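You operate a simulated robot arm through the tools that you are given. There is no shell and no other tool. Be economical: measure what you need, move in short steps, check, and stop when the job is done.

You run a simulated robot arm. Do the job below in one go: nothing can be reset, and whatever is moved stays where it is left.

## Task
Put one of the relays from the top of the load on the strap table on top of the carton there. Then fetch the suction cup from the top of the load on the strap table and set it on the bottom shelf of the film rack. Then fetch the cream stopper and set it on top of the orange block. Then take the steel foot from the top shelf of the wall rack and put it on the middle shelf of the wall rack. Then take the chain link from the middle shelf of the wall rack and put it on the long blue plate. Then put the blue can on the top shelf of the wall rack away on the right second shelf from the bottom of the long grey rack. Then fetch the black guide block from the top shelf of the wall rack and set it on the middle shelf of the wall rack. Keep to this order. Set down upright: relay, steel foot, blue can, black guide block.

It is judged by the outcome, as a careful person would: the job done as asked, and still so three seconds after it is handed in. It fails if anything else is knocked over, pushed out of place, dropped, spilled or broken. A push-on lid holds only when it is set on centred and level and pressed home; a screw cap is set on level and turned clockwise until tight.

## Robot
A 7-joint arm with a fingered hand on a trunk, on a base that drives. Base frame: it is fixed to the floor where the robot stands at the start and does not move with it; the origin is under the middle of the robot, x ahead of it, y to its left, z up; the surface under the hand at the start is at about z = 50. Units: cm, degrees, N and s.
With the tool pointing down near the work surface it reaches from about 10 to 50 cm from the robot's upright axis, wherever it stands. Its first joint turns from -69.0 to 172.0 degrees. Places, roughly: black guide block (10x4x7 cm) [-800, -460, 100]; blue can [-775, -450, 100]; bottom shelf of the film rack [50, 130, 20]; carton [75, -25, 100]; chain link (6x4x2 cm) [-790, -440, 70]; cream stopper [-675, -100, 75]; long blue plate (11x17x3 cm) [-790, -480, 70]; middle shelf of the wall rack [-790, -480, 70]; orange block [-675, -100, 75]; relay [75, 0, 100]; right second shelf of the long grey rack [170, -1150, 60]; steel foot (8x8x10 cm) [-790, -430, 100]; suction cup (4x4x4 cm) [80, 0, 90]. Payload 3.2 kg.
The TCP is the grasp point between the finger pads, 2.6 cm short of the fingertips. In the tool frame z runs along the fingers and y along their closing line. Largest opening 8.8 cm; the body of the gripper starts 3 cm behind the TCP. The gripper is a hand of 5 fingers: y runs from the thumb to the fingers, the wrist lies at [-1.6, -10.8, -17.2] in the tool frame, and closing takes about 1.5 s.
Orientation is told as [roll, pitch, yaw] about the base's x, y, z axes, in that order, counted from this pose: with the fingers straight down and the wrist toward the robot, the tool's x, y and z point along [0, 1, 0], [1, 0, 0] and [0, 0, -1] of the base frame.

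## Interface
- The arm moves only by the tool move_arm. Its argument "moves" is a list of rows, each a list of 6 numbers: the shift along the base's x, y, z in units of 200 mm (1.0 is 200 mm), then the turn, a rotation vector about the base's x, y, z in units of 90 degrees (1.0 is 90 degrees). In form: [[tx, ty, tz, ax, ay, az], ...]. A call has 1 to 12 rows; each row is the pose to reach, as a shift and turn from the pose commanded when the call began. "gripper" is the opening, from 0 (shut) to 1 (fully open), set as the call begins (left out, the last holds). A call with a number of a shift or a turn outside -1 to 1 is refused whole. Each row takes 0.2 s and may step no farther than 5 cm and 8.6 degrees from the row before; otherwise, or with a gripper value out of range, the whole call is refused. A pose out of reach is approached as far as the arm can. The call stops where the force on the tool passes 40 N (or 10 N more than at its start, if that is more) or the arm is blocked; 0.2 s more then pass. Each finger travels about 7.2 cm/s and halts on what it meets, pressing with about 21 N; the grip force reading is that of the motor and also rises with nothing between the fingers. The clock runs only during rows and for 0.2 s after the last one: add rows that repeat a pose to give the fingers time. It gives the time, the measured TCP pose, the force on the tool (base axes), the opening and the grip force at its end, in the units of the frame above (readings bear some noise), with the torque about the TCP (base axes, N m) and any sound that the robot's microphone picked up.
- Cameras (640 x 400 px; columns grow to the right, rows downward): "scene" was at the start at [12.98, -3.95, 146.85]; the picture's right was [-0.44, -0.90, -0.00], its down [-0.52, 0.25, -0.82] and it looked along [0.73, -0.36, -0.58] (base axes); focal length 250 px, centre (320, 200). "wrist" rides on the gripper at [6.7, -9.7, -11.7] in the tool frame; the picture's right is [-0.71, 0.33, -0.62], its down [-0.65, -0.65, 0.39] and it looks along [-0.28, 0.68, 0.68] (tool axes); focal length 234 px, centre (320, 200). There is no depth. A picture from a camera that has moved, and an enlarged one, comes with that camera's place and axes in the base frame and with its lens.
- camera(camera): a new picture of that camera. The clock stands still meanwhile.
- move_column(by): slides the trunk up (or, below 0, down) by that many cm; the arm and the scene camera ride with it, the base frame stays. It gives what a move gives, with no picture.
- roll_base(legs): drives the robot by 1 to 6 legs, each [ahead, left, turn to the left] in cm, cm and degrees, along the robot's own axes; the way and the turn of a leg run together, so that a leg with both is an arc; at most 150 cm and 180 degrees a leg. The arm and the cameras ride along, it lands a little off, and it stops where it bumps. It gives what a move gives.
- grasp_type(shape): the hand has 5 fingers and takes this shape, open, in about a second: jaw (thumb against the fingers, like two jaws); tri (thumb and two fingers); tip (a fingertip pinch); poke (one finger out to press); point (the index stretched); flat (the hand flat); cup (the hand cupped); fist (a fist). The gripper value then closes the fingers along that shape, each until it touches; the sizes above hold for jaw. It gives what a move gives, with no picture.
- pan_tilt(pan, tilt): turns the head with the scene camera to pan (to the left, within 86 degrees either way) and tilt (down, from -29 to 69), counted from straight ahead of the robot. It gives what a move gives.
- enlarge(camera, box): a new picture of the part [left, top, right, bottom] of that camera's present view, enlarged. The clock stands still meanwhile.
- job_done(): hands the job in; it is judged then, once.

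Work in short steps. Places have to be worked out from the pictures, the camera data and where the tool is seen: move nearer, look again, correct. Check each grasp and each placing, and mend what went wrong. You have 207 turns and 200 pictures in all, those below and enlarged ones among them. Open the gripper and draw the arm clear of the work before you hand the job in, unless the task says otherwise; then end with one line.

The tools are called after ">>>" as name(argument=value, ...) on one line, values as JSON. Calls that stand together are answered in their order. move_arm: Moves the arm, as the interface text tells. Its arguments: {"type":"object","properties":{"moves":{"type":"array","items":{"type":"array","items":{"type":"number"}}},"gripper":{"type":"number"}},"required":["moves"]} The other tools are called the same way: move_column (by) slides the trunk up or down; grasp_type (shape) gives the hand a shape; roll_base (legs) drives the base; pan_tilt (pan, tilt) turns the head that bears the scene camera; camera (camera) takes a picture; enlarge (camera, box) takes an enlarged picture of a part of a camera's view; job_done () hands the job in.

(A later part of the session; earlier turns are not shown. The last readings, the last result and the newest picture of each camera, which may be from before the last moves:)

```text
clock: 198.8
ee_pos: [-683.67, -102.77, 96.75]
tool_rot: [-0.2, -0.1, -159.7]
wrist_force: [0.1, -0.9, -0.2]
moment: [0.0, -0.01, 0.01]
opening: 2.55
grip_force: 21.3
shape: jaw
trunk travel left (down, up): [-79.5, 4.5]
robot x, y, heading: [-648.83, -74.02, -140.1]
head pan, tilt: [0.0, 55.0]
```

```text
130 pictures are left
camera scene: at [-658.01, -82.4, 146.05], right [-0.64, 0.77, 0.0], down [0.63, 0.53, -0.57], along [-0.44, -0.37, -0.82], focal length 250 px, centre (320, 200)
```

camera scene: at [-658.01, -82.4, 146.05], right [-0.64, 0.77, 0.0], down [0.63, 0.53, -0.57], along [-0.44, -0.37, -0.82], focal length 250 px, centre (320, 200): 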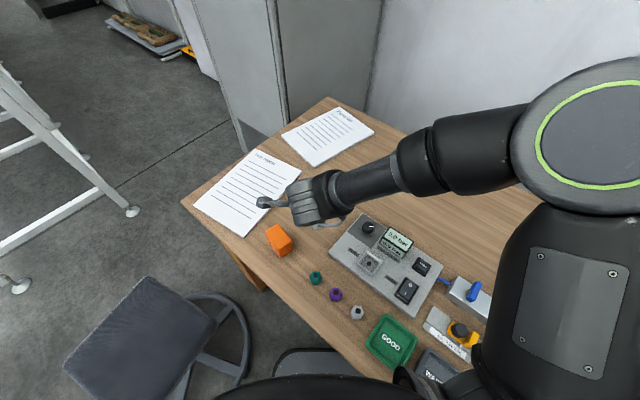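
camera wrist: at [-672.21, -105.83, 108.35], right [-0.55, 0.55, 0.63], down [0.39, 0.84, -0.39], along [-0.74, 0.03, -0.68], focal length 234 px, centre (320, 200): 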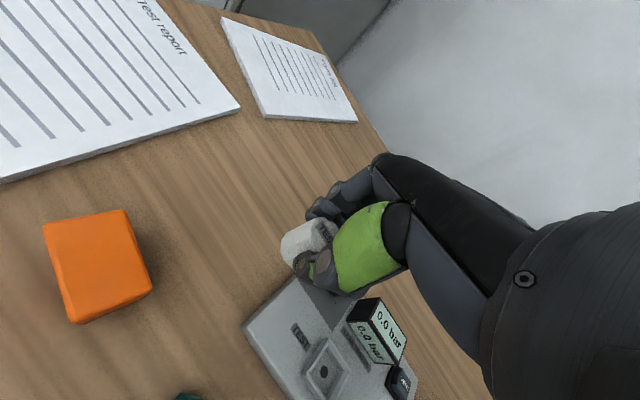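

Stopper held. Block top centre ≈(−674.2, −110.2, 87). I move over it and lower gently.

>>> move_arm(moves=[[0.16, -0.12, 0, 0, 0, 0], [0.32, -0.25, 0, 0, 0, 0], [0.475, -0.37, 0, 0, 0, 0], [0.475, -0.37, -0.12, 0, 0, 0], [0.475, -0.37, -0.24, 0, 0, 0]])

>>> camera(camera="wrist")

>>> camera(camera="scene")

```text
clock: 200.0
ee_pos: [-674.43, -110.38, 91.9]
tool_rot: [-0.2, -0.2, -159.8]
wrist_force: [-1.1, -0.6, -1.3]
moment: [-0.03, 0.02, 0.01]
opening: 2.54
grip_force: 21.5
shape: jaw
trunk travel left (down, up): [-79.5, 4.5]
robot x, y, heading: [-648.49, -74.34, -140.6]
head pan, tilt: [0.0, 55.0]
```

```text
129 pictures are left
camera wrist: at [-662.96, -113.37, 103.58], right [-0.55, 0.55, 0.63], down [0.39, 0.84, -0.39], along [-0.74, 0.03, -0.68], focal length 234 px, centre (320, 200)
```

wrist: 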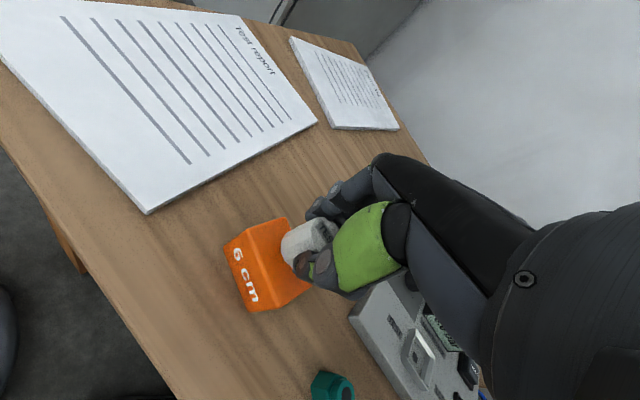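

```text
128 pictures are left
camera scene: at [-658.03, -82.49, 146.05], right [-0.64, 0.77, 0.0], down [0.63, 0.53, -0.57], along [-0.44, -0.37, -0.82], focal length 250 px, centre (320, 200)
```

scene: 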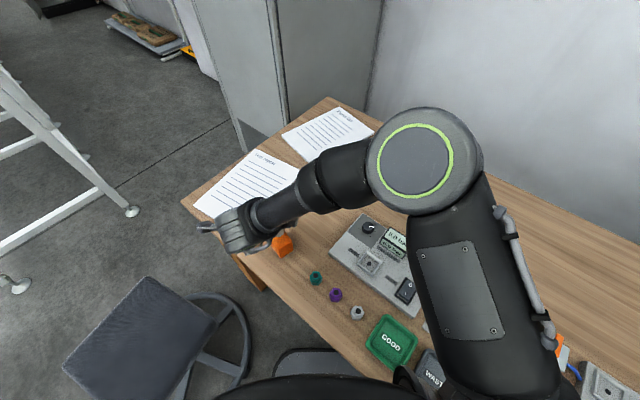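

>>> enlarge(camera="wrist", box=[200, 180, 360, 320])

```text
2.86 times, centred on (280, 250) of wrist
camera zoom: at [-662.96, -113.37, 103.58], right [-0.55, 0.55, 0.63], down [0.39, 0.84, -0.39], along [-0.74, 0.03, -0.68], focal length 669 px, centre (434, 57)
```

zoom: 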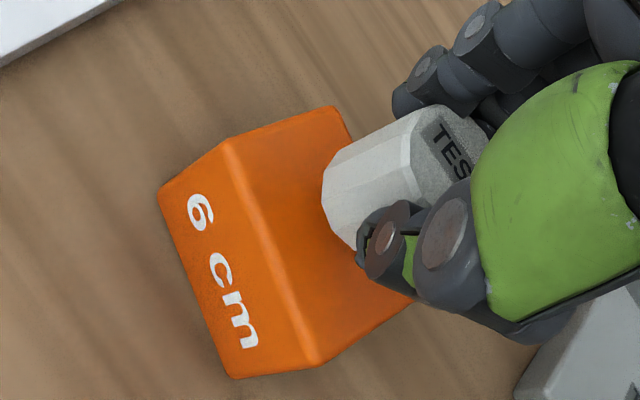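

The stopper's foot will land near the block's top centre. I lower in small steps to contact.

>>> move_arm(moves=[[0, 0, -0.03, 0, 0, 0], [0, 0, -0.05, 0, 0, 0], [0, 0, -0.06, 0, 0, 0]])

>>> enlarge(camera="wrist", box=[200, 180, 360, 320])

```text
clock: 200.8
ee_pos: [-674.2, -110.38, 90.63]
tool_rot: [-0.2, -0.2, -159.8]
wrist_force: [0.3, -0.1, -1.5]
moment: [0.0, -0.01, -0.01]
opening: 2.54
grip_force: 20.9
shape: jaw
trunk travel left (down, up): [-79.5, 4.5]
robot x, y, heading: [-648.72, -74.74, -140.3]
head pan, tilt: [0.0, 55.0]
```

```text
2.86 times, centred on (280, 250) of wrist
camera zoom: at [-662.84, -113.29, 102.24], right [-0.55, 0.55, 0.63], down [0.39, 0.84, -0.39], along [-0.74, 0.03, -0.68], focal length 669 px, centre (434, 57)
```

zoom: 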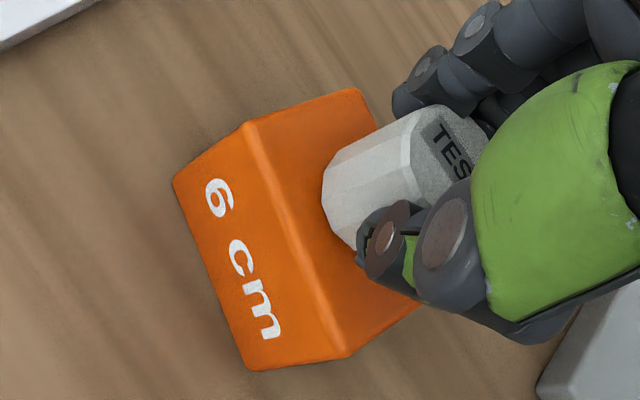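

No contact yet; I continue down in small steps.

>>> move_arm(moves=[[0, 0, -0.02, 0, 0, 0], [0, 0, -0.035, 0, 0, 0], [0, 0, -0.045, 0, 0, 0], [0, 0, -0.055, 0, 0, 0]])

>>> enlarge(camera="wrist", box=[200, 180, 360, 320])

```text
clock: 201.8
ee_pos: [-674.01, -110.2, 89.22]
tool_rot: [-0.3, 0.0, -159.8]
wrist_force: [1.6, 1.1, 20.1]
moment: [0.01, 0.04, 0.02]
opening: 2.65
grip_force: 21.2
shape: jaw
trunk travel left (down, up): [-79.5, 4.5]
robot x, y, heading: [-648.62, -74.62, -139.9]
head pan, tilt: [0.0, 55.0]
```

```text
2.86 times, centred on (280, 250) of wrist
camera zoom: at [-662.67, -113.07, 100.88], right [-0.55, 0.55, 0.63], down [0.39, 0.84, -0.39], along [-0.74, 0.03, -0.68], focal length 669 px, centre (434, 57)
```

zoom: 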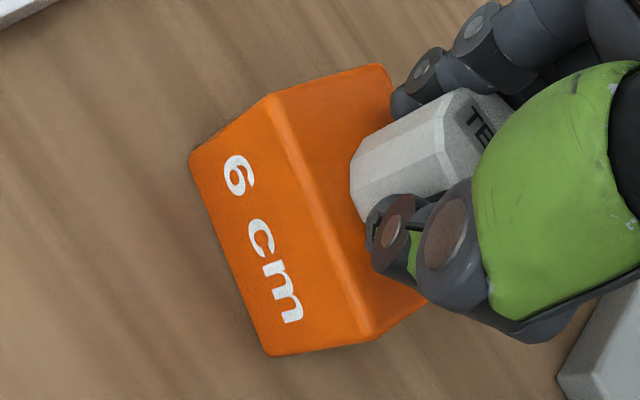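

Contact: the stopper stands on the block. I open the hand and rise.

>>> move_arm(moves=[[0, 0, 0.015, 0, 0, 0], [0, 0, 0.015, 0, 0, 0], [0, 0, 0.015, 0, 0, 0], [0, 0, 0.015, 0, 0, 0], [0, 0, 0.015, 0, 0, 0], [0, 0, 0.015, 0, 0, 0]], gripper=1)

>>> move_arm(moves=[[0, 0, 0.1, 0, 0, 0], [0, 0, 0.25, 0, 0, 0], [0, 0, 0.45, 0, 0, 0], [0, 0, 0.65, 0, 0, 0], [0, 0.1, 0.85, 0, 0, 0], [0, 0.3, 0.95, 0, 0, 0]])

>>> camera(camera="wrist")

>>> enlarge(camera="scene", box=[200, 160, 400, 285])

```text
clock: 203.2
ee_pos: [-674.21, -110.28, 89.62]
tool_rot: [-0.2, -0.1, -159.8]
wrist_force: [-0.2, -0.5, -0.2]
moment: [0.04, -0.03, -0.01]
opening: 8.78
grip_force: 0.0
shape: jaw
trunk travel left (down, up): [-79.5, 4.5]
robot x, y, heading: [-648.59, -74.55, -139.8]
head pan, tilt: [0.0, 55.0]
```

```text
clock: 204.6
ee_pos: [-674.09, -103.96, 108.99]
tool_rot: [-0.2, -0.1, -159.7]
wrist_force: [-0.1, 0.7, 0.3]
moment: [-0.02, -0.04, 0.03]
opening: 8.79
grip_force: 0.1
shape: jaw
trunk travel left (down, up): [-79.5, 4.5]
robot x, y, heading: [-648.5, -74.38, -140.0]
head pan, tilt: [0.0, 55.0]
```

```text
124 pictures are left
camera wrist: at [-662.75, -106.79, 120.58], right [-0.55, 0.55, 0.63], down [0.39, 0.84, -0.39], along [-0.74, 0.03, -0.68], focal length 234 px, centre (320, 200)
```

wrist: 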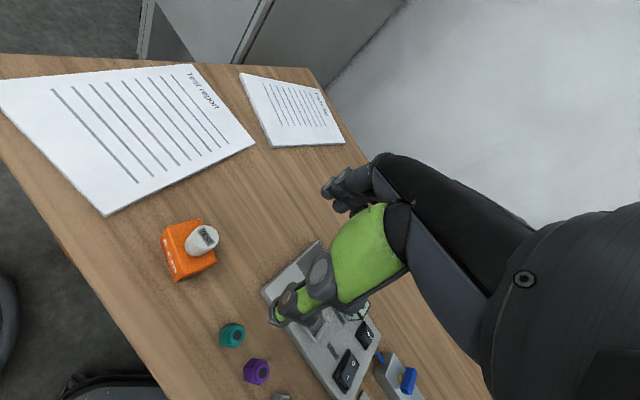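

```text
3.20 times, centred on (300, 222) of scene
camera zoom: at [-658.07, -82.09, 146.07], right [-0.64, 0.77, 0.0], down [0.63, 0.52, -0.57], along [-0.44, -0.37, -0.82], focal length 800 px, centre (384, 128)
```

zoom: 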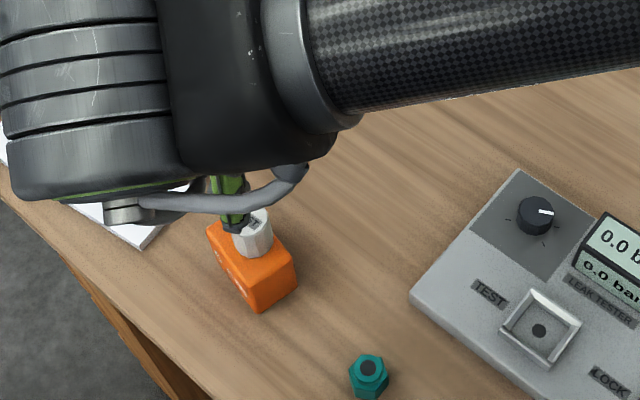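

The stopper sits on the orange block and nothing else moved. I retrace my way out from the desk.

>>> roll_base(legs=[[-6.4, -7.7, 0], [0, 0, -40], [-48, 0, 0], [-10, 12, 0], [-50, 8, 0], [-45, 8, 0]])

>>> pan_tilt(pan=50, tilt=15)

>>> camera(camera="scene")

>>> pan_tilt(pan=86, tilt=15)

>>> camera(camera="scene")

```text
clock: 216.0
ee_pos: [-535.07, -101.6, 108.95]
tool_rot: [-0.1, -0.1, 158.4]
wrist_force: [0.0, -0.2, -0.5]
moment: [0.02, 0.03, -0.02]
opening: 8.76
grip_force: 0.1
shape: jaw
trunk travel left (down, up): [-79.5, 4.5]
robot x, y, heading: [-496.29, -96.45, 178.2]
head pan, tilt: [0.0, 55.0]
```

```text
clock: 217.2
ee_pos: [-535.13, -101.65, 108.97]
tool_rot: [-0.2, -0.1, 158.6]
wrist_force: [-1.2, 0.5, 0.4]
moment: [0.01, 0.0, -0.04]
opening: 8.78
grip_force: 0.0
shape: jaw
trunk travel left (down, up): [-79.5, 4.5]
robot x, y, heading: [-496.45, -96.31, 178.2]
head pan, tilt: [50.0, 15.0]
```

```text
122 pictures are left
camera scene: at [-507.6, -103.24, 152.07], right [-0.75, 0.67, 0.0], down [0.17, 0.19, -0.97], along [-0.64, -0.72, -0.26], focal length 250 px, centre (320, 200)
```

scene: 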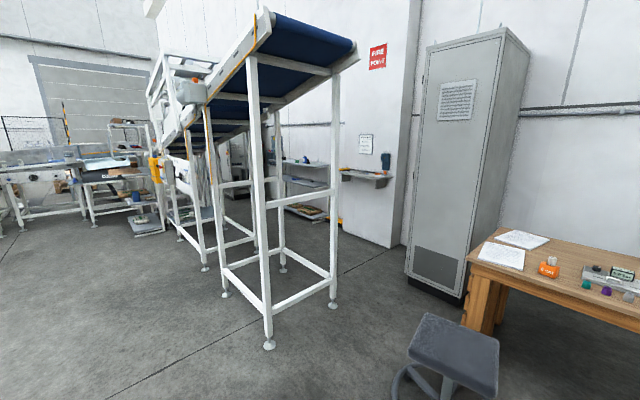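

```text
clock: 218.2
ee_pos: [-535.19, -101.63, 108.94]
tool_rot: [-0.2, -0.1, 158.5]
wrist_force: [-0.2, -0.8, 0.9]
moment: [0.04, -0.02, -0.02]
opening: 8.77
grip_force: 0.0
shape: jaw
trunk travel left (down, up): [-79.5, 4.5]
robot x, y, heading: [-496.39, -96.03, 178.1]
head pan, tilt: [85.9, 15.0]
```

```text
121 pictures are left
camera scene: at [-502.34, -105.57, 152.08], right [-0.99, 0.1, 0.0], down [0.03, 0.26, -0.97], along [-0.1, -0.96, -0.26], focal length 250 px, centre (320, 200)
```

scene: 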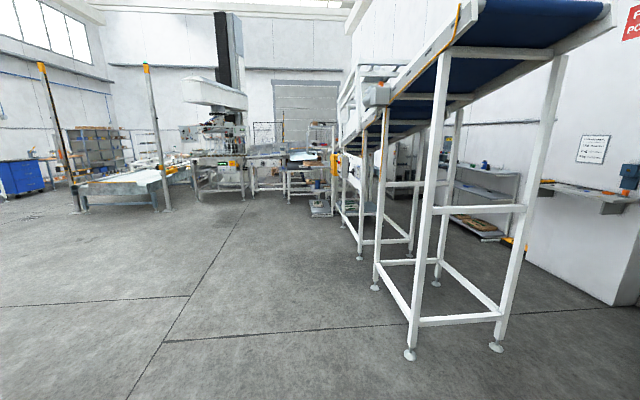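

The wall rack stands at the wall behind the conveyor; the corridor lies at x −655…−740. I bring the hand to the robot's right-front, then drive to the corridor entrance.

>>> move_arm(moves=[[0.02, 0.2, 0.05, 0, 0, 0.05], [0.05, 0.4, 0.1, 0, 0, 0.1], [0.08, 0.6, 0.2, 0, 0, 0.15], [0.1, 0.8, 0.25, 0, 0, 0.2], [0.1, 0.95, 0.25, 0, 0, 0.217]])

>>> roll_base(legs=[[45, 105.6, 1.9]])

>>> pan_tilt(pan=10, tilt=35)

>>> camera(camera="scene")

```text
clock: 219.4
ee_pos: [-533.2, -82.4, 113.85]
tool_rot: [-0.3, -0.1, 178.2]
wrist_force: [-0.8, 0.1, -0.2]
moment: [-0.02, 0.02, -0.02]
opening: 8.78
grip_force: 0.0
shape: jaw
trunk travel left (down, up): [-79.5, 4.5]
robot x, y, heading: [-496.71, -96.37, 178.1]
head pan, tilt: [85.9, 15.0]
```

```text
clock: 225.3
ee_pos: [-579.02, -191.54, 113.86]
tool_rot: [-0.2, -0.2, -178.5]
wrist_force: [0.2, 0.3, 0.3]
moment: [0.0, 0.01, 0.01]
opening: 8.79
grip_force: 0.2
shape: jaw
trunk travel left (down, up): [-79.5, 4.5]
robot x, y, heading: [-541.41, -203.38, -177.9]
head pan, tilt: [85.9, 15.0]
```

```text
clock: 226.8
ee_pos: [-579.03, -191.64, 113.75]
tool_rot: [-0.2, 0.0, -178.5]
wrist_force: [0.8, -0.1, 0.6]
moment: [0.01, -0.03, 0.02]
opening: 8.79
grip_force: 0.0
shape: jaw
trunk travel left (down, up): [-79.5, 4.5]
robot x, y, heading: [-541.93, -203.52, -178.2]
head pan, tilt: [10.0, 35.0]
```

```text
120 pictures are left
camera scene: at [-555.02, -205.23, 148.88], right [-0.2, 0.98, 0.0], down [0.56, 0.12, -0.82], along [-0.8, -0.17, -0.57], focal length 250 px, centre (320, 200)
```

scene: 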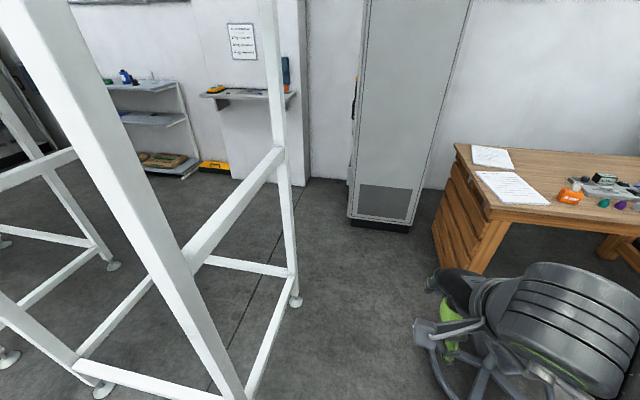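

The corridor is wide enough to strafe facing the wall. I go ahead to x≈−665, strafe left past the cabinet, then ease ahead.

>>> roll_base(legs=[[123, -6, -1.8], [0, 48, 0], [22, 0, 0]])

>>> pan_tilt(pan=45, tilt=25)

>>> camera(camera="scene")

```text
clock: 234.6
ee_pos: [-704.75, -212.01, 113.74]
tool_rot: [-0.2, -0.1, -172.6]
wrist_force: [-0.5, -0.3, -0.3]
moment: [-0.01, -0.01, -0.02]
opening: 8.76
grip_force: 0.1
shape: jaw
trunk travel left (down, up): [-79.5, 4.5]
robot x, y, heading: [-666.19, -219.73, -172.1]
head pan, tilt: [10.0, 35.0]
stopped in leg 2: the robot was blocked; the commanded pose is now the measured one
```

```text
clock: 235.6
ee_pos: [-704.68, -211.8, 113.85]
tool_rot: [-0.1, -0.2, -172.4]
wrist_force: [0.6, 0.1, 0.5]
moment: [-0.01, 0.02, -0.04]
opening: 8.76
grip_force: 0.1
shape: jaw
trunk travel left (down, up): [-79.5, 4.5]
robot x, y, heading: [-666.22, -219.85, -172.1]
head pan, tilt: [45.0, 25.0]
```

```text
119 pictures are left
camera scene: at [-676.58, -227.63, 150.45], right [-0.8, 0.61, 0.0], down [0.26, 0.34, -0.91], along [-0.55, -0.72, -0.42], focal length 250 px, centre (320, 200)
```

scene: 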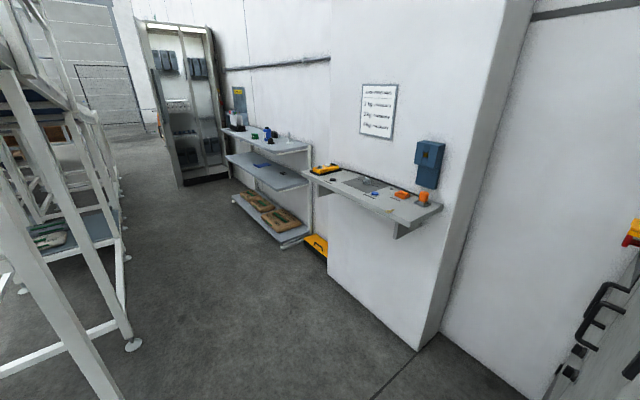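

A conveyor leg stopped my rear edge. I pull the hand in closer so I can pass further from the conveyor.

>>> move_arm(moves=[[0.12, -0.03, -0.15, 0, 0, 0], [0.24, -0.06, -0.3, 0, 0, 0], [0.36, -0.09, -0.45, 0, 0, 0], [0.48, -0.12, -0.6, 0, 0, 0], [0.6, -0.15, -0.7, 0, 0, 0]])

>>> pan_tilt(pan=-45, tilt=35)

>>> camera(camera="scene")

```text
clock: 236.8
ee_pos: [-701.89, -224.54, 101.16]
tool_rot: [-0.2, 0.1, -172.6]
wrist_force: [-0.6, -0.9, -1.1]
moment: [0.07, 0.03, 0.01]
opening: 8.78
grip_force: 0.1
shape: jaw
out of reach, approached as far as the arm can: row 1, 2, 3, 4, 5
trunk travel left (down, up): [-79.5, 4.5]
robot x, y, heading: [-665.93, -219.39, -172.4]
head pan, tilt: [45.0, 25.0]
```

```text
clock: 238.4
ee_pos: [-701.9, -224.25, 101.29]
tool_rot: [-0.2, -0.1, -172.6]
wrist_force: [0.3, 0.3, 1.1]
moment: [0.03, -0.02, 0.01]
opening: 8.75
grip_force: 0.1
shape: jaw
trunk travel left (down, up): [-79.5, 4.5]
robot x, y, heading: [-666.15, -219.55, -172.3]
head pan, tilt: [-45.0, 35.0]
```

```text
118 pictures are left
camera scene: at [-678.02, -214.94, 148.88], right [0.6, 0.8, 0.0], down [0.46, -0.35, -0.82], along [-0.65, 0.5, -0.57], focal length 250 px, centre (320, 200)
```

scene: 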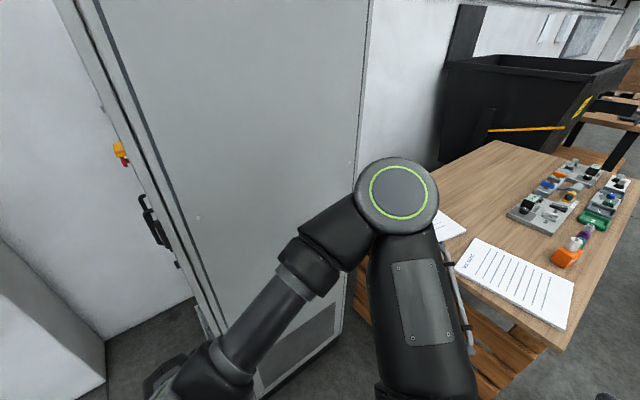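

Hand is now in front-left, clear of the cabinet. I ease ahead and left past the conveyor leg in small legs.

>>> roll_base(legs=[[9.9, -1.3, 0], [8.6, 19, 0], [9.3, 24, 0], [3, 20, -7.7]])

>>> pan_tilt(pan=45, tilt=30)

>>> camera(camera="scene")

```text
clock: 243.5
ee_pos: [-724.48, -285.92, 101.28]
tool_rot: [-0.2, -0.2, -178.8]
wrist_force: [0.6, -0.3, -0.5]
moment: [0.0, -0.01, 0.0]
opening: 8.8
grip_force: 0.0
shape: jaw
trunk travel left (down, up): [-79.5, 4.5]
robot x, y, heading: [-688.46, -285.03, -178.8]
head pan, tilt: [-45.0, 35.0]
```

```text
clock: 245.2
ee_pos: [-724.48, -286.0, 101.19]
tool_rot: [-0.2, -0.1, -178.7]
wrist_force: [-0.6, 0.8, -0.4]
moment: [0.03, -0.04, 0.02]
opening: 8.77
grip_force: 0.1
shape: jaw
trunk travel left (down, up): [-79.5, 4.5]
robot x, y, heading: [-688.47, -284.97, -178.5]
head pan, tilt: [45.0, 30.0]
```

```text
117 pictures are left
camera scene: at [-699.63, -291.94, 149.66], right [-0.72, 0.69, 0.0], down [0.34, 0.36, -0.87], along [-0.6, -0.63, -0.5], focal length 250 px, centre (320, 200)
```

scene: 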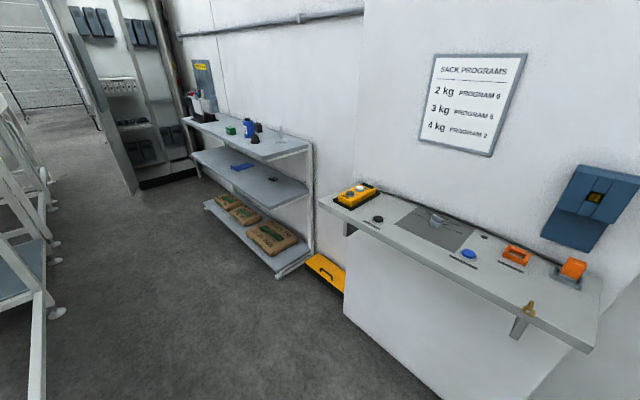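

The wall rack's front edge is at x≈−776, from y −416 to about −545. I strafe on to y≈−450.

>>> roll_base(legs=[[1, 80, -1.3], [1, 80, 0]])

>>> pan_tilt(pan=0, tilt=40)

>>> camera(camera="scene")

```text
clock: 253.2
ee_pos: [-723.98, -441.85, 101.36]
tool_rot: [-0.2, -0.1, 179.8]
wrist_force: [0.2, 0.2, -0.6]
moment: [-0.01, 0.0, -0.01]
opening: 8.79
grip_force: 0.1
shape: jaw
trunk travel left (down, up): [-79.5, 4.5]
robot x, y, heading: [-687.71, -441.7, -180.1]
head pan, tilt: [45.0, 30.0]
```

```text
clock: 254.3
ee_pos: [-723.93, -441.85, 101.17]
tool_rot: [-0.2, 0.0, 179.8]
wrist_force: [0.2, -0.4, 0.2]
moment: [0.0, 0.01, 0.02]
opening: 8.77
grip_force: 0.0
shape: jaw
trunk travel left (down, up): [-79.5, 4.5]
robot x, y, heading: [-688.19, -441.6, -179.7]
head pan, tilt: [0.0, 40.0]
```

```text
116 pictures are left
camera scene: at [-701.31, -442.04, 148.12], right [0.0, 1.0, 0.0], down [0.64, 0.0, -0.77], along [-0.77, 0.0, -0.64], focal length 250 px, centre (320, 200)
```

scene: 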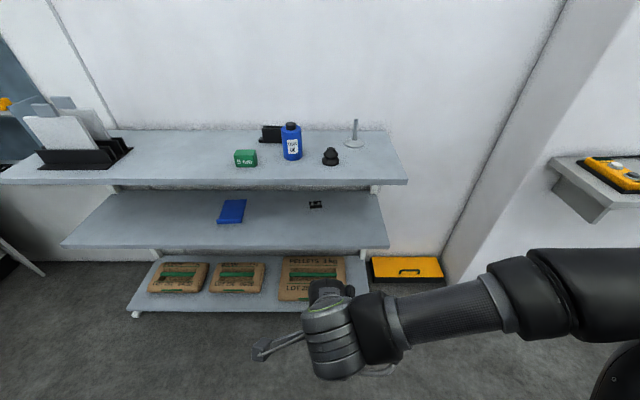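

>>> enlarge(camera="scene", box=[190, 100, 400, 231])

>>> camera(camera="wrist")

```text
3.05 times, centred on (295, 166) of scene
camera zoom: at [-701.31, -442.04, 148.12], right [0.0, 1.0, 0.0], down [0.64, 0.0, -0.77], along [-0.77, 0.0, -0.64], focal length 762 px, centre (396, 305)
```

zoom: 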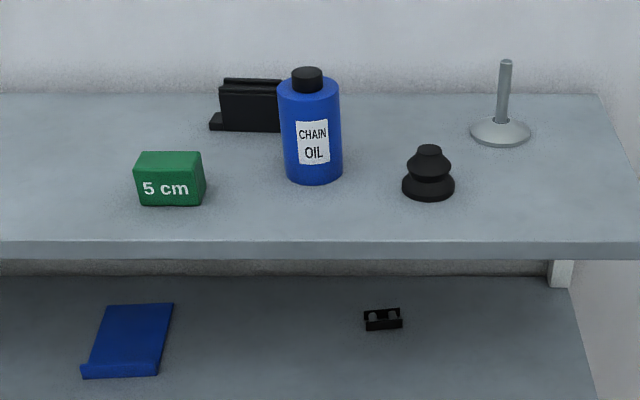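

```text
114 pictures are left
camera wrist: at [-714.32, -448.61, 112.86], right [-0.33, 0.71, 0.63], down [0.66, 0.65, -0.39], along [-0.68, 0.28, -0.68], focal length 234 px, centre (320, 200)
```

wrist: 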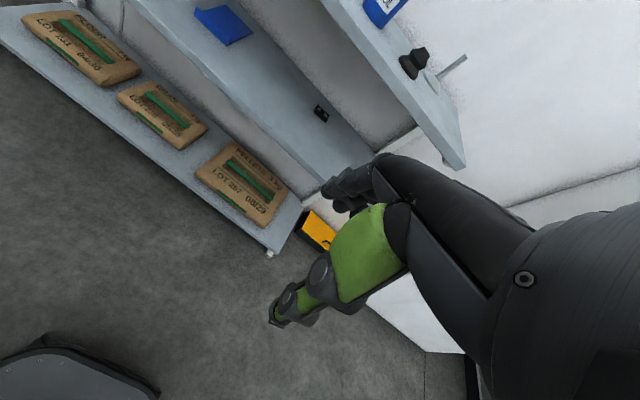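

I have the layout of the rack; now I need shelf heights. I lower the trunk 35 cm in front of the rack for a parallax view.

>>> move_column(by=-35)

>>> pan_tilt(pan=0, tilt=20)

>>> camera(camera="scene")

>>> enlarge(camera="scene", box=[190, 120, 400, 251])

```text
clock: 257.7
ee_pos: [-724.09, -441.9, 66.23]
tool_rot: [-0.2, -0.1, 179.8]
wrist_force: [-0.7, 0.7, 0.3]
moment: [-0.02, -0.01, -0.03]
opening: 8.82
grip_force: 0.0
shape: jaw
trunk travel left (down, up): [-44.5, 39.5]
robot x, y, heading: [-687.95, -441.88, -179.9]
head pan, tilt: [0.0, 40.0]
```

```text
clock: 258.6
ee_pos: [-723.97, -441.84, 66.29]
tool_rot: [-0.2, -0.2, 179.9]
wrist_force: [-0.2, 0.3, 0.8]
moment: [0.02, 0.01, 0.05]
opening: 8.78
grip_force: 0.1
shape: jaw
trunk travel left (down, up): [-44.5, 39.5]
robot x, y, heading: [-687.64, -441.9, -180.2]
head pan, tilt: [0.0, 20.0]
```

```text
113 pictures are left
camera scene: at [-702.12, -442.03, 116.26], right [0.0, 1.0, 0.0], down [0.34, 0.0, -0.94], along [-0.94, 0.0, -0.34], focal length 250 px, centre (320, 200)
```

scene: 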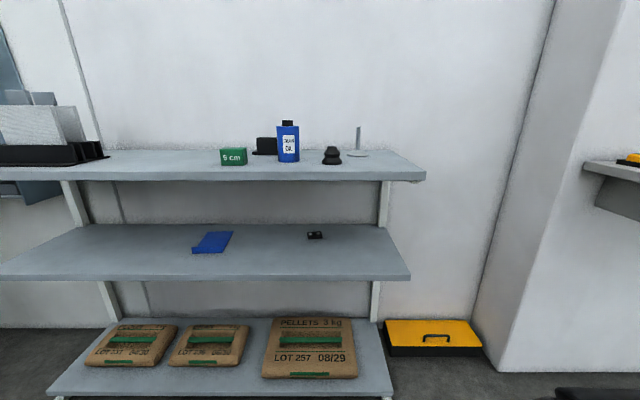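

```text
3.05 times, centred on (295, 186) of scene
camera zoom: at [-702.12, -442.03, 116.26], right [0.0, 1.0, 0.0], down [0.34, 0.0, -0.94], along [-0.94, 0.0, -0.34], focal length 762 px, centre (396, 244)
```

zoom: 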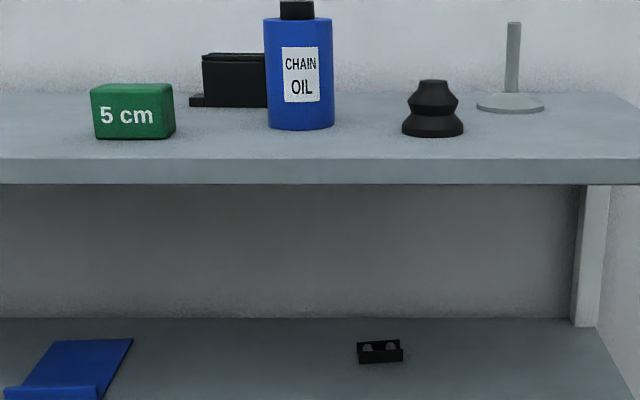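

Parallax gives: top shelf z≈100.5 (front x≈−767.5), middle z≈65; foot at (−794.2, −428.2), link (−796.8, −444), plate x −784…−800, y −480…−491, can (−784, −452). I raise the trunk and hand, then drive closer.

>>> move_column(by=38)

>>> move_arm(moves=[[0, 0.1, 0.15, 0, 0, 0], [0, 0.3, 0.3, 0, 0, 0], [0, 0.5, 0.45, 0, 0, 0], [0, 0.68, 0.6, 0, 0, 0], [0, 0.68, 0.75, 0, 0, 0], [-0.05, 0.68, 0.9, 0, 0, 0]])

>>> roll_base(legs=[[38, 0, 0]])

>>> pan_tilt(pan=-10, tilt=45)

>>> camera(camera="scene")

>>> camera(camera="wrist")

```text
clock: 262.2
ee_pos: [-723.86, -441.89, 104.26]
tool_rot: [-0.1, -0.2, 179.7]
wrist_force: [-0.6, -0.3, 0.7]
moment: [0.0, -0.01, 0.04]
opening: 8.8
grip_force: 0.1
shape: jaw
trunk travel left (down, up): [-82.5, 1.5]
robot x, y, heading: [-688.08, -442.27, -179.7]
head pan, tilt: [0.0, 20.0]
```

```text
clock: 263.6
ee_pos: [-724.91, -428.4, 122.12]
tool_rot: [-0.3, 0.1, 179.9]
wrist_force: [-0.4, -0.2, 0.0]
moment: [0.01, 0.01, -0.01]
opening: 8.79
grip_force: 0.1
shape: jaw
out of reach, approached as far as the arm can: row 1, 2, 3, 4
trunk travel left (down, up): [-82.5, 1.5]
robot x, y, heading: [-687.93, -441.81, -179.6]
head pan, tilt: [0.0, 20.0]
```

```text
clock: 266.0
ee_pos: [-762.42, -428.23, 122.1]
tool_rot: [-0.2, -0.1, 179.7]
wrist_force: [0.2, -0.7, 0.1]
moment: [-0.03, 0.02, 0.04]
opening: 8.79
grip_force: 0.2
shape: jaw
trunk travel left (down, up): [-82.5, 1.5]
robot x, y, heading: [-725.69, -441.98, 180.1]
head pan, tilt: [0.0, 20.0]
```

```text
clock: 266.9
ee_pos: [-762.55, -428.25, 121.98]
tool_rot: [-0.3, -0.2, 179.8]
wrist_force: [0.0, 0.4, 0.5]
moment: [0.0, 0.0, -0.02]
opening: 8.79
grip_force: 0.0
shape: jaw
trunk travel left (down, up): [-82.5, 1.5]
robot x, y, heading: [-725.41, -441.84, 180.1]
head pan, tilt: [-10.0, 45.0]
```

```text
111 pictures are left
camera scene: at [-738.46, -440.59, 150.4], right [0.17, 0.98, 0.0], down [0.7, -0.12, -0.71], along [-0.7, 0.12, -0.71], focal length 250 px, centre (320, 200)
```

scene: 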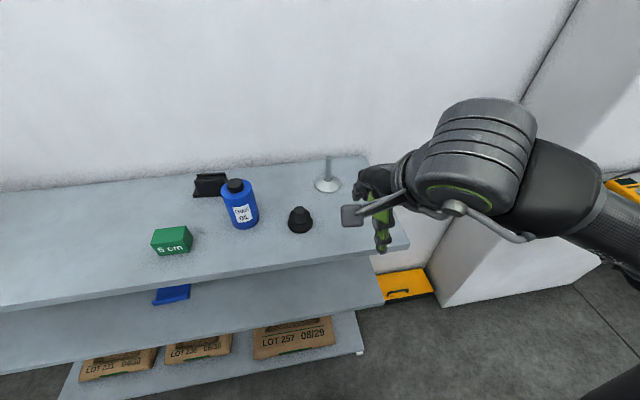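

```text
110 pictures are left
camera wrist: at [-752.77, -435.02, 133.67], right [-0.33, 0.71, 0.63], down [0.66, 0.65, -0.39], along [-0.68, 0.28, -0.68], focal length 234 px, centre (320, 200)
```

wrist: 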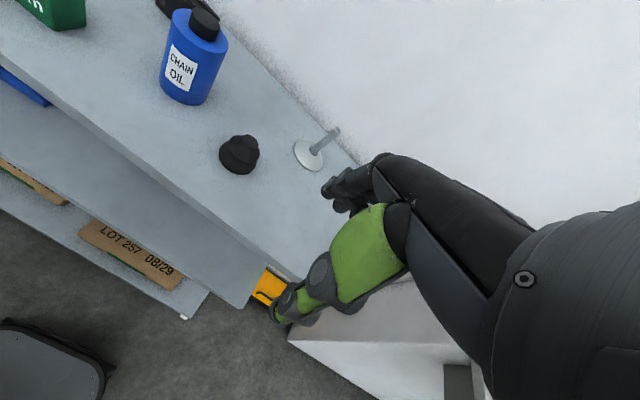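

Foot axis measured at (−792.8, −428.8). I move over it at z≈115 and look.

>>> move_arm(moves=[[-0.2, 0, -0.1, 0, 0, 0], [-0.4, 0, -0.2, 0, 0, 0], [-0.6, 0, -0.3, 0, 0, 0], [-0.8, 0, -0.3, 0, 0, 0], [-1.0, -0.02, -0.3, 0, 0, 0]])

>>> move_arm(moves=[[-0.2, 0, 0, 0, 0, 0], [-0.4, 0, 0, 0, 0, 0], [-0.51, -0.005, 0, 0, 0, 0]])

>>> camera(camera="wrist")

>>> camera(camera="scene")

```text
clock: 268.1
ee_pos: [-782.72, -428.77, 116.01]
tool_rot: [-0.3, 0.0, 179.7]
wrist_force: [-0.4, 0.2, -0.4]
moment: [-0.01, -0.03, -0.02]
opening: 8.78
grip_force: 0.1
shape: jaw
trunk travel left (down, up): [-82.5, 1.5]
robot x, y, heading: [-725.47, -442.0, 180.2]
head pan, tilt: [-10.0, 45.0]
```

```text
clock: 268.9
ee_pos: [-792.63, -428.75, 116.02]
tool_rot: [-0.1, -0.1, 179.7]
wrist_force: [0.0, 0.1, 0.1]
moment: [0.0, 0.0, -0.01]
opening: 8.77
grip_force: 0.1
shape: jaw
trunk travel left (down, up): [-82.5, 1.5]
robot x, y, heading: [-725.38, -441.88, 179.7]
head pan, tilt: [-10.0, 45.0]
```

```text
109 pictures are left
camera wrist: at [-783.0, -435.59, 127.65], right [-0.33, 0.71, 0.63], down [0.66, 0.65, -0.39], along [-0.68, 0.28, -0.68], focal length 234 px, centre (320, 200)
```

wrist: 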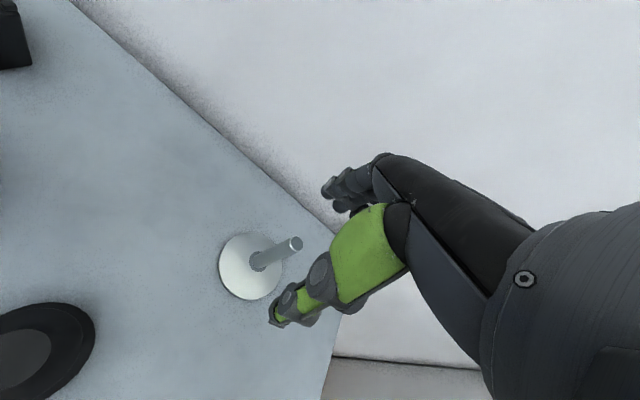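

```text
108 pictures are left
camera scene: at [-738.51, -440.64, 150.39], right [0.17, 0.98, 0.0], down [0.7, -0.12, -0.71], along [-0.7, 0.12, -0.71], focal length 250 px, centre (320, 200)
```

scene: 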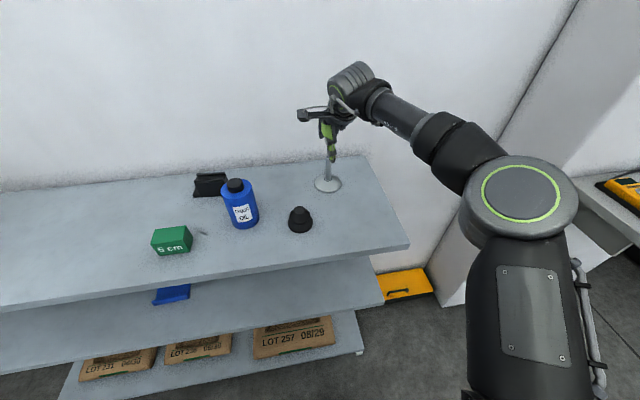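

Stem at (−793.8, −428.7). I correct 1.2 cm, go down to z 106.5 and close on the stem.

>>> move_arm(moves=[[-0.06, 0, 0, 0, 0, 0], [-0.06, 0, -0.2, 0, 0, 0], [-0.06, 0, -0.35, 0, 0, 0], [-0.06, 0, -0.475, 0, 0, 0]])

>>> move_arm(moves=[[0, 0, 0, 0, 0, 0], [0, 0, 0, 0, 0, 0], [0, 0, 0, 0, 0, 0], [0, 0, 0, 0, 0, 0], [0, 0, 0, 0, 0, 0], [0, 0, 0, 0, 0, 0], [0, 0, 0, 0, 0, 0], [0, 0, 0, 0, 0, 0], [0, 0, 0, 0, 0, 0]], gripper=0)

>>> camera(camera="wrist")

```text
clock: 269.9
ee_pos: [-794.06, -428.55, 106.49]
tool_rot: [-0.1, 0.0, 179.8]
wrist_force: [-0.3, -0.4, 0.1]
moment: [-0.01, 0.01, 0.02]
opening: 8.8
grip_force: 0.0
shape: jaw
trunk travel left (down, up): [-82.5, 1.5]
robot x, y, heading: [-725.64, -442.08, 179.9]
head pan, tilt: [-10.0, 45.0]
```

```text
clock: 271.9
ee_pos: [-793.91, -428.53, 106.65]
tool_rot: [-0.2, 0.0, 179.7]
wrist_force: [0.5, -0.4, -0.4]
moment: [0.04, -0.01, -0.02]
opening: 0.34
grip_force: 21.2
shape: jaw
trunk travel left (down, up): [-82.5, 1.5]
robot x, y, heading: [-725.58, -441.9, 179.9]
head pan, tilt: [-10.0, 45.0]
```

```text
107 pictures are left
camera wrist: at [-784.36, -435.36, 118.21], right [-0.33, 0.71, 0.63], down [0.66, 0.65, -0.39], along [-0.68, 0.28, -0.68], focal length 234 px, centre (320, 200)
```

wrist: 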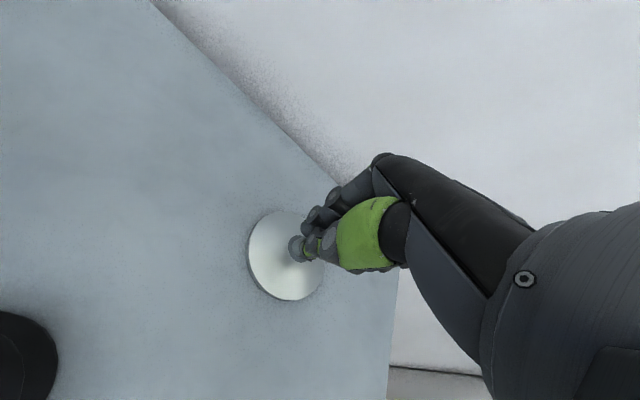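

Opening 0.34 cm — probably on the thin stem. I lift to see whether it comes along.

>>> move_arm(moves=[[0, 0, 0.1, 0, 0, 0], [0, 0, 0.25, 0, 0, 0], [0, 0, 0.4, 0, 0, 0]])

>>> camera(camera="wrist")

>>> enlarge(camera="scene", box=[270, 50, 430, 250])

```text
clock: 272.7
ee_pos: [-794.15, -428.55, 114.86]
tool_rot: [-0.2, 0.0, 179.7]
wrist_force: [-0.2, 0.2, -3.2]
moment: [0.03, 0.02, 0.0]
opening: 0.18
grip_force: 21.1
shape: jaw
trunk travel left (down, up): [-82.5, 1.5]
robot x, y, heading: [-725.93, -441.87, 180.0]
head pan, tilt: [-10.0, 45.0]
```

```text
106 pictures are left
camera wrist: at [-784.51, -435.4, 126.42], right [-0.33, 0.71, 0.63], down [0.66, 0.65, -0.39], along [-0.68, 0.28, -0.68], focal length 234 px, centre (320, 200)
```

wrist: 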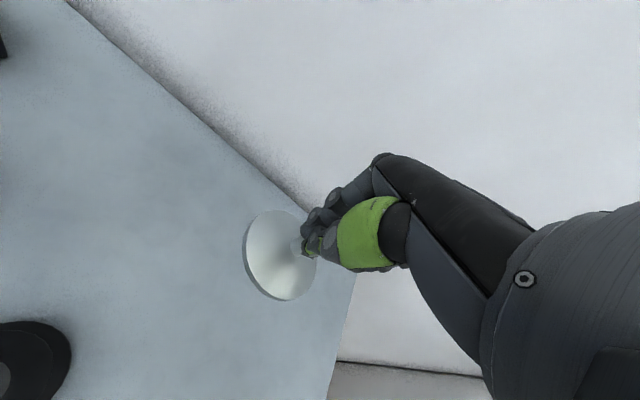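

```text
2.00 times, centred on (350, 150) of scene
camera zoom: at [-738.53, -440.61, 150.39], right [0.17, 0.98, 0.0], down [0.7, -0.12, -0.71], along [-0.7, 0.12, -0.71], focal length 500 px, centre (260, 300)
```

zoom: 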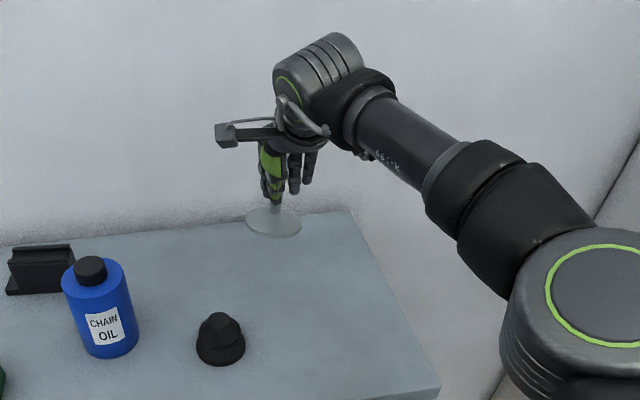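

The foot is held (≈3 N). I pull it out in front of the rack with arm and base, then lower to the middle shelf.

>>> move_arm(moves=[[0.2, 0, 0.05, 0, 0, 0], [0.4, 0, 0.05, 0, 0, 0], [0.6, 0, 0.05, 0, 0, 0], [0.8, 0, 0.05, 0, 0, 0], [1.0, 0, 0.05, 0, 0, 0]])

>>> roll_base(legs=[[-26, 0, 0]])

>>> move_column(by=-40)

>>> pan_tilt(pan=-5, tilt=25)

>>> camera(camera="scene")

>>> camera(camera="wrist")

```text
clock: 273.9
ee_pos: [-773.61, -428.8, 116.05]
tool_rot: [-0.1, -0.3, 179.6]
wrist_force: [0.3, -0.4, -3.5]
moment: [0.0, -0.01, 0.0]
opening: 0.21
grip_force: 21.0
shape: jaw
trunk travel left (down, up): [-82.5, 1.5]
robot x, y, heading: [-725.37, -441.78, 180.0]
head pan, tilt: [-10.0, 45.0]
```

```text
clock: 275.8
ee_pos: [-748.0, -428.96, 115.87]
tool_rot: [0.0, 0.0, 179.7]
wrist_force: [-0.1, -0.7, -3.5]
moment: [0.02, -0.01, 0.01]
opening: 0.2
grip_force: 21.0
shape: jaw
trunk travel left (down, up): [-82.5, 1.5]
robot x, y, heading: [-699.5, -442.2, 179.9]
head pan, tilt: [-10.0, 45.0]
```

```text
clock: 279.6
ee_pos: [-748.01, -428.93, 75.86]
tool_rot: [-0.2, 0.0, 179.7]
wrist_force: [-0.7, -0.6, -3.2]
moment: [-0.04, 0.01, -0.02]
opening: 0.21
grip_force: 21.1
shape: jaw
trunk travel left (down, up): [-42.5, 41.5]
robot x, y, heading: [-699.42, -442.02, 179.9]
head pan, tilt: [-10.0, 45.0]
```

```text
clock: 280.4
ee_pos: [-747.95, -428.88, 75.86]
tool_rot: [-0.2, -0.1, 179.8]
wrist_force: [-0.2, 0.5, -3.6]
moment: [0.02, -0.02, 0.0]
opening: 0.19
grip_force: 21.4
shape: jaw
trunk travel left (down, up): [-42.5, 41.5]
robot x, y, heading: [-699.49, -441.97, 180.1]
head pan, tilt: [-5.0, 25.0]
```

```text
104 pictures are left
camera scene: at [-713.75, -441.2, 113.44], right [0.09, 1.0, 0.0], down [0.42, -0.04, -0.91], along [-0.9, 0.08, -0.42], focal length 250 px, centre (320, 200)
```

scene: 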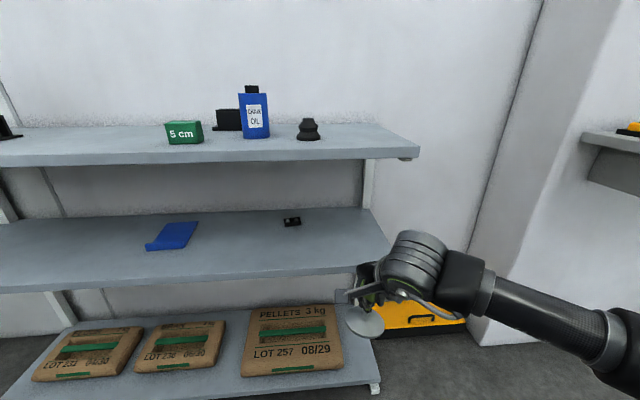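

```text
103 pictures are left
camera wrist: at [-738.32, -435.69, 87.52], right [-0.33, 0.71, 0.63], down [0.66, 0.65, -0.39], along [-0.68, 0.28, -0.68], focal length 234 px, centre (320, 200)
```

wrist: 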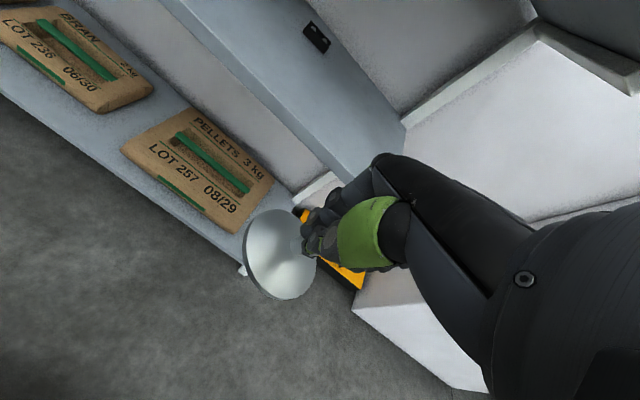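

The foot hangs upright. I move in over the middle shelf's front at TCP z≈74.

>>> move_arm(moves=[[-0.2, 0.02, -0.05, 0, 0, 0], [-0.4, 0.04, -0.09, 0, 0, 0], [-0.6, 0.06, -0.09, 0, 0, 0], [-0.8, 0.07, -0.09, 0, 0, 0], [-1.0, 0.07, -0.09, 0, 0, 0]])

>>> camera(camera="scene")

>>> camera(camera="wrist")

```text
clock: 281.6
ee_pos: [-767.97, -427.68, 74.01]
tool_rot: [-0.2, 0.1, 179.8]
wrist_force: [-0.3, -0.3, -4.3]
moment: [-0.02, -0.01, 0.01]
opening: 0.2
grip_force: 21.2
shape: jaw
trunk travel left (down, up): [-42.5, 41.5]
robot x, y, heading: [-699.44, -442.09, 179.9]
head pan, tilt: [-5.0, 25.0]
```

```text
102 pictures are left
camera scene: at [-713.87, -441.24, 113.43], right [0.09, 1.0, 0.0], down [0.42, -0.04, -0.91], along [-0.9, 0.08, -0.42], focal length 250 px, centre (320, 200)
```

scene: 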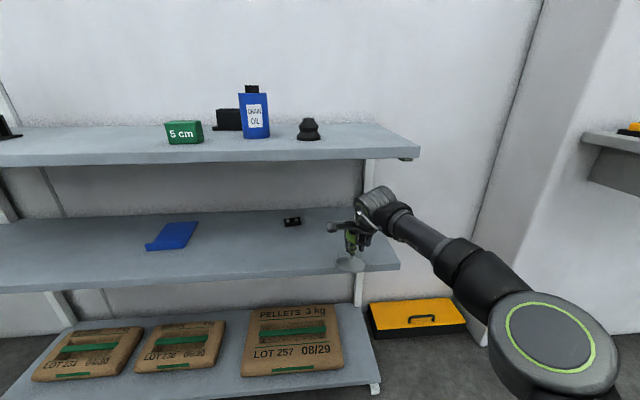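

```text
101 pictures are left
camera wrist: at [-758.44, -434.49, 85.59], right [-0.33, 0.71, 0.63], down [0.66, 0.65, -0.39], along [-0.68, 0.28, -0.68], focal length 234 px, centre (320, 200)
```

wrist: 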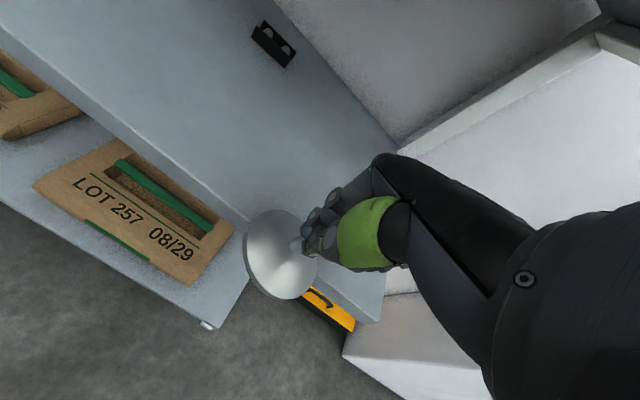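

I move in by driving the base 10 cm ahead (arm is near its limit).

>>> roll_base(legs=[[10.5, 0, 0]])

>>> camera(camera="wrist")

>>> camera(camera="scene")

```text
clock: 282.8
ee_pos: [-778.66, -427.49, 73.99]
tool_rot: [-0.1, 0.2, 179.6]
wrist_force: [0.0, -0.1, -3.5]
moment: [-0.02, -0.06, -0.01]
opening: 0.22
grip_force: 20.8
shape: jaw
trunk travel left (down, up): [-42.5, 41.5]
robot x, y, heading: [-710.16, -441.97, 179.9]
head pan, tilt: [-5.0, 25.0]
```

```text
100 pictures are left
camera wrist: at [-769.04, -434.26, 85.65], right [-0.33, 0.71, 0.63], down [0.66, 0.65, -0.39], along [-0.68, 0.29, -0.68], focal length 234 px, centre (320, 200)
```

wrist: 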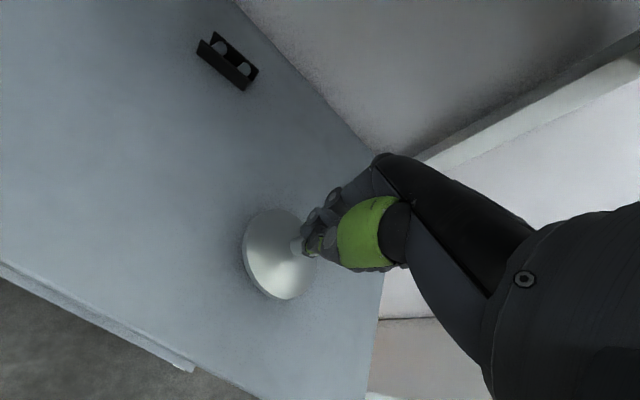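

```text
99 pictures are left
camera scene: at [-724.47, -441.16, 113.43], right [0.09, 1.0, 0.0], down [0.42, -0.04, -0.91], along [-0.9, 0.08, -0.42], focal length 250 px, centre (320, 200)
```

scene: 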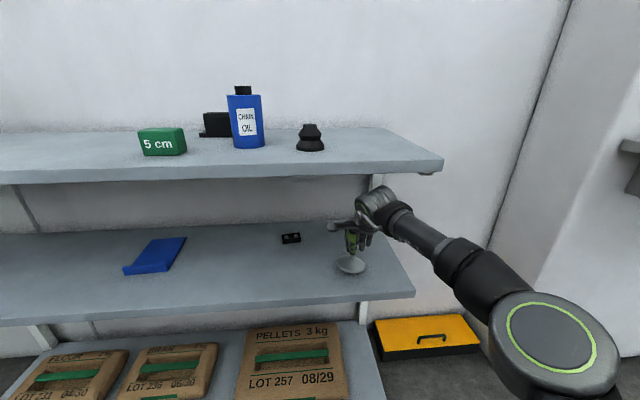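

The foot is over the shelf. I lower step by step to contact.

>>> move_arm(moves=[[0, 0, -0.05, 0, 0, 0], [0, 0, -0.09, 0, 0, 0], [0, 0, -0.11, 0, 0, 0], [0, 0, -0.13, 0, 0, 0]])

>>> camera(camera="wrist")

```text
clock: 283.8
ee_pos: [-778.39, -427.58, 72.51]
tool_rot: [-0.1, -0.9, 179.6]
wrist_force: [-2.8, -2.6, 25.1]
moment: [0.27, 0.37, 0.03]
opening: 0.3
grip_force: 21.0
shape: jaw
trunk travel left (down, up): [-42.5, 41.5]
robot x, y, heading: [-710.45, -441.64, 179.8]
head pan, tilt: [-5.0, 25.0]
```

```text
98 pictures are left
camera wrist: at [-768.7, -434.32, 83.86], right [-0.32, 0.71, 0.63], down [0.65, 0.65, -0.4], along [-0.69, 0.28, -0.67], focal length 234 px, centre (320, 200)
```

wrist: 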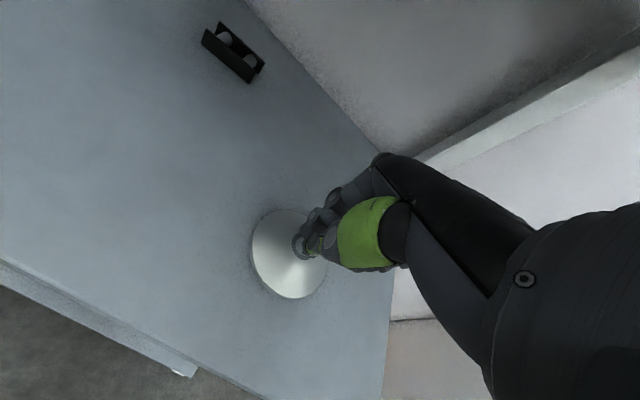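

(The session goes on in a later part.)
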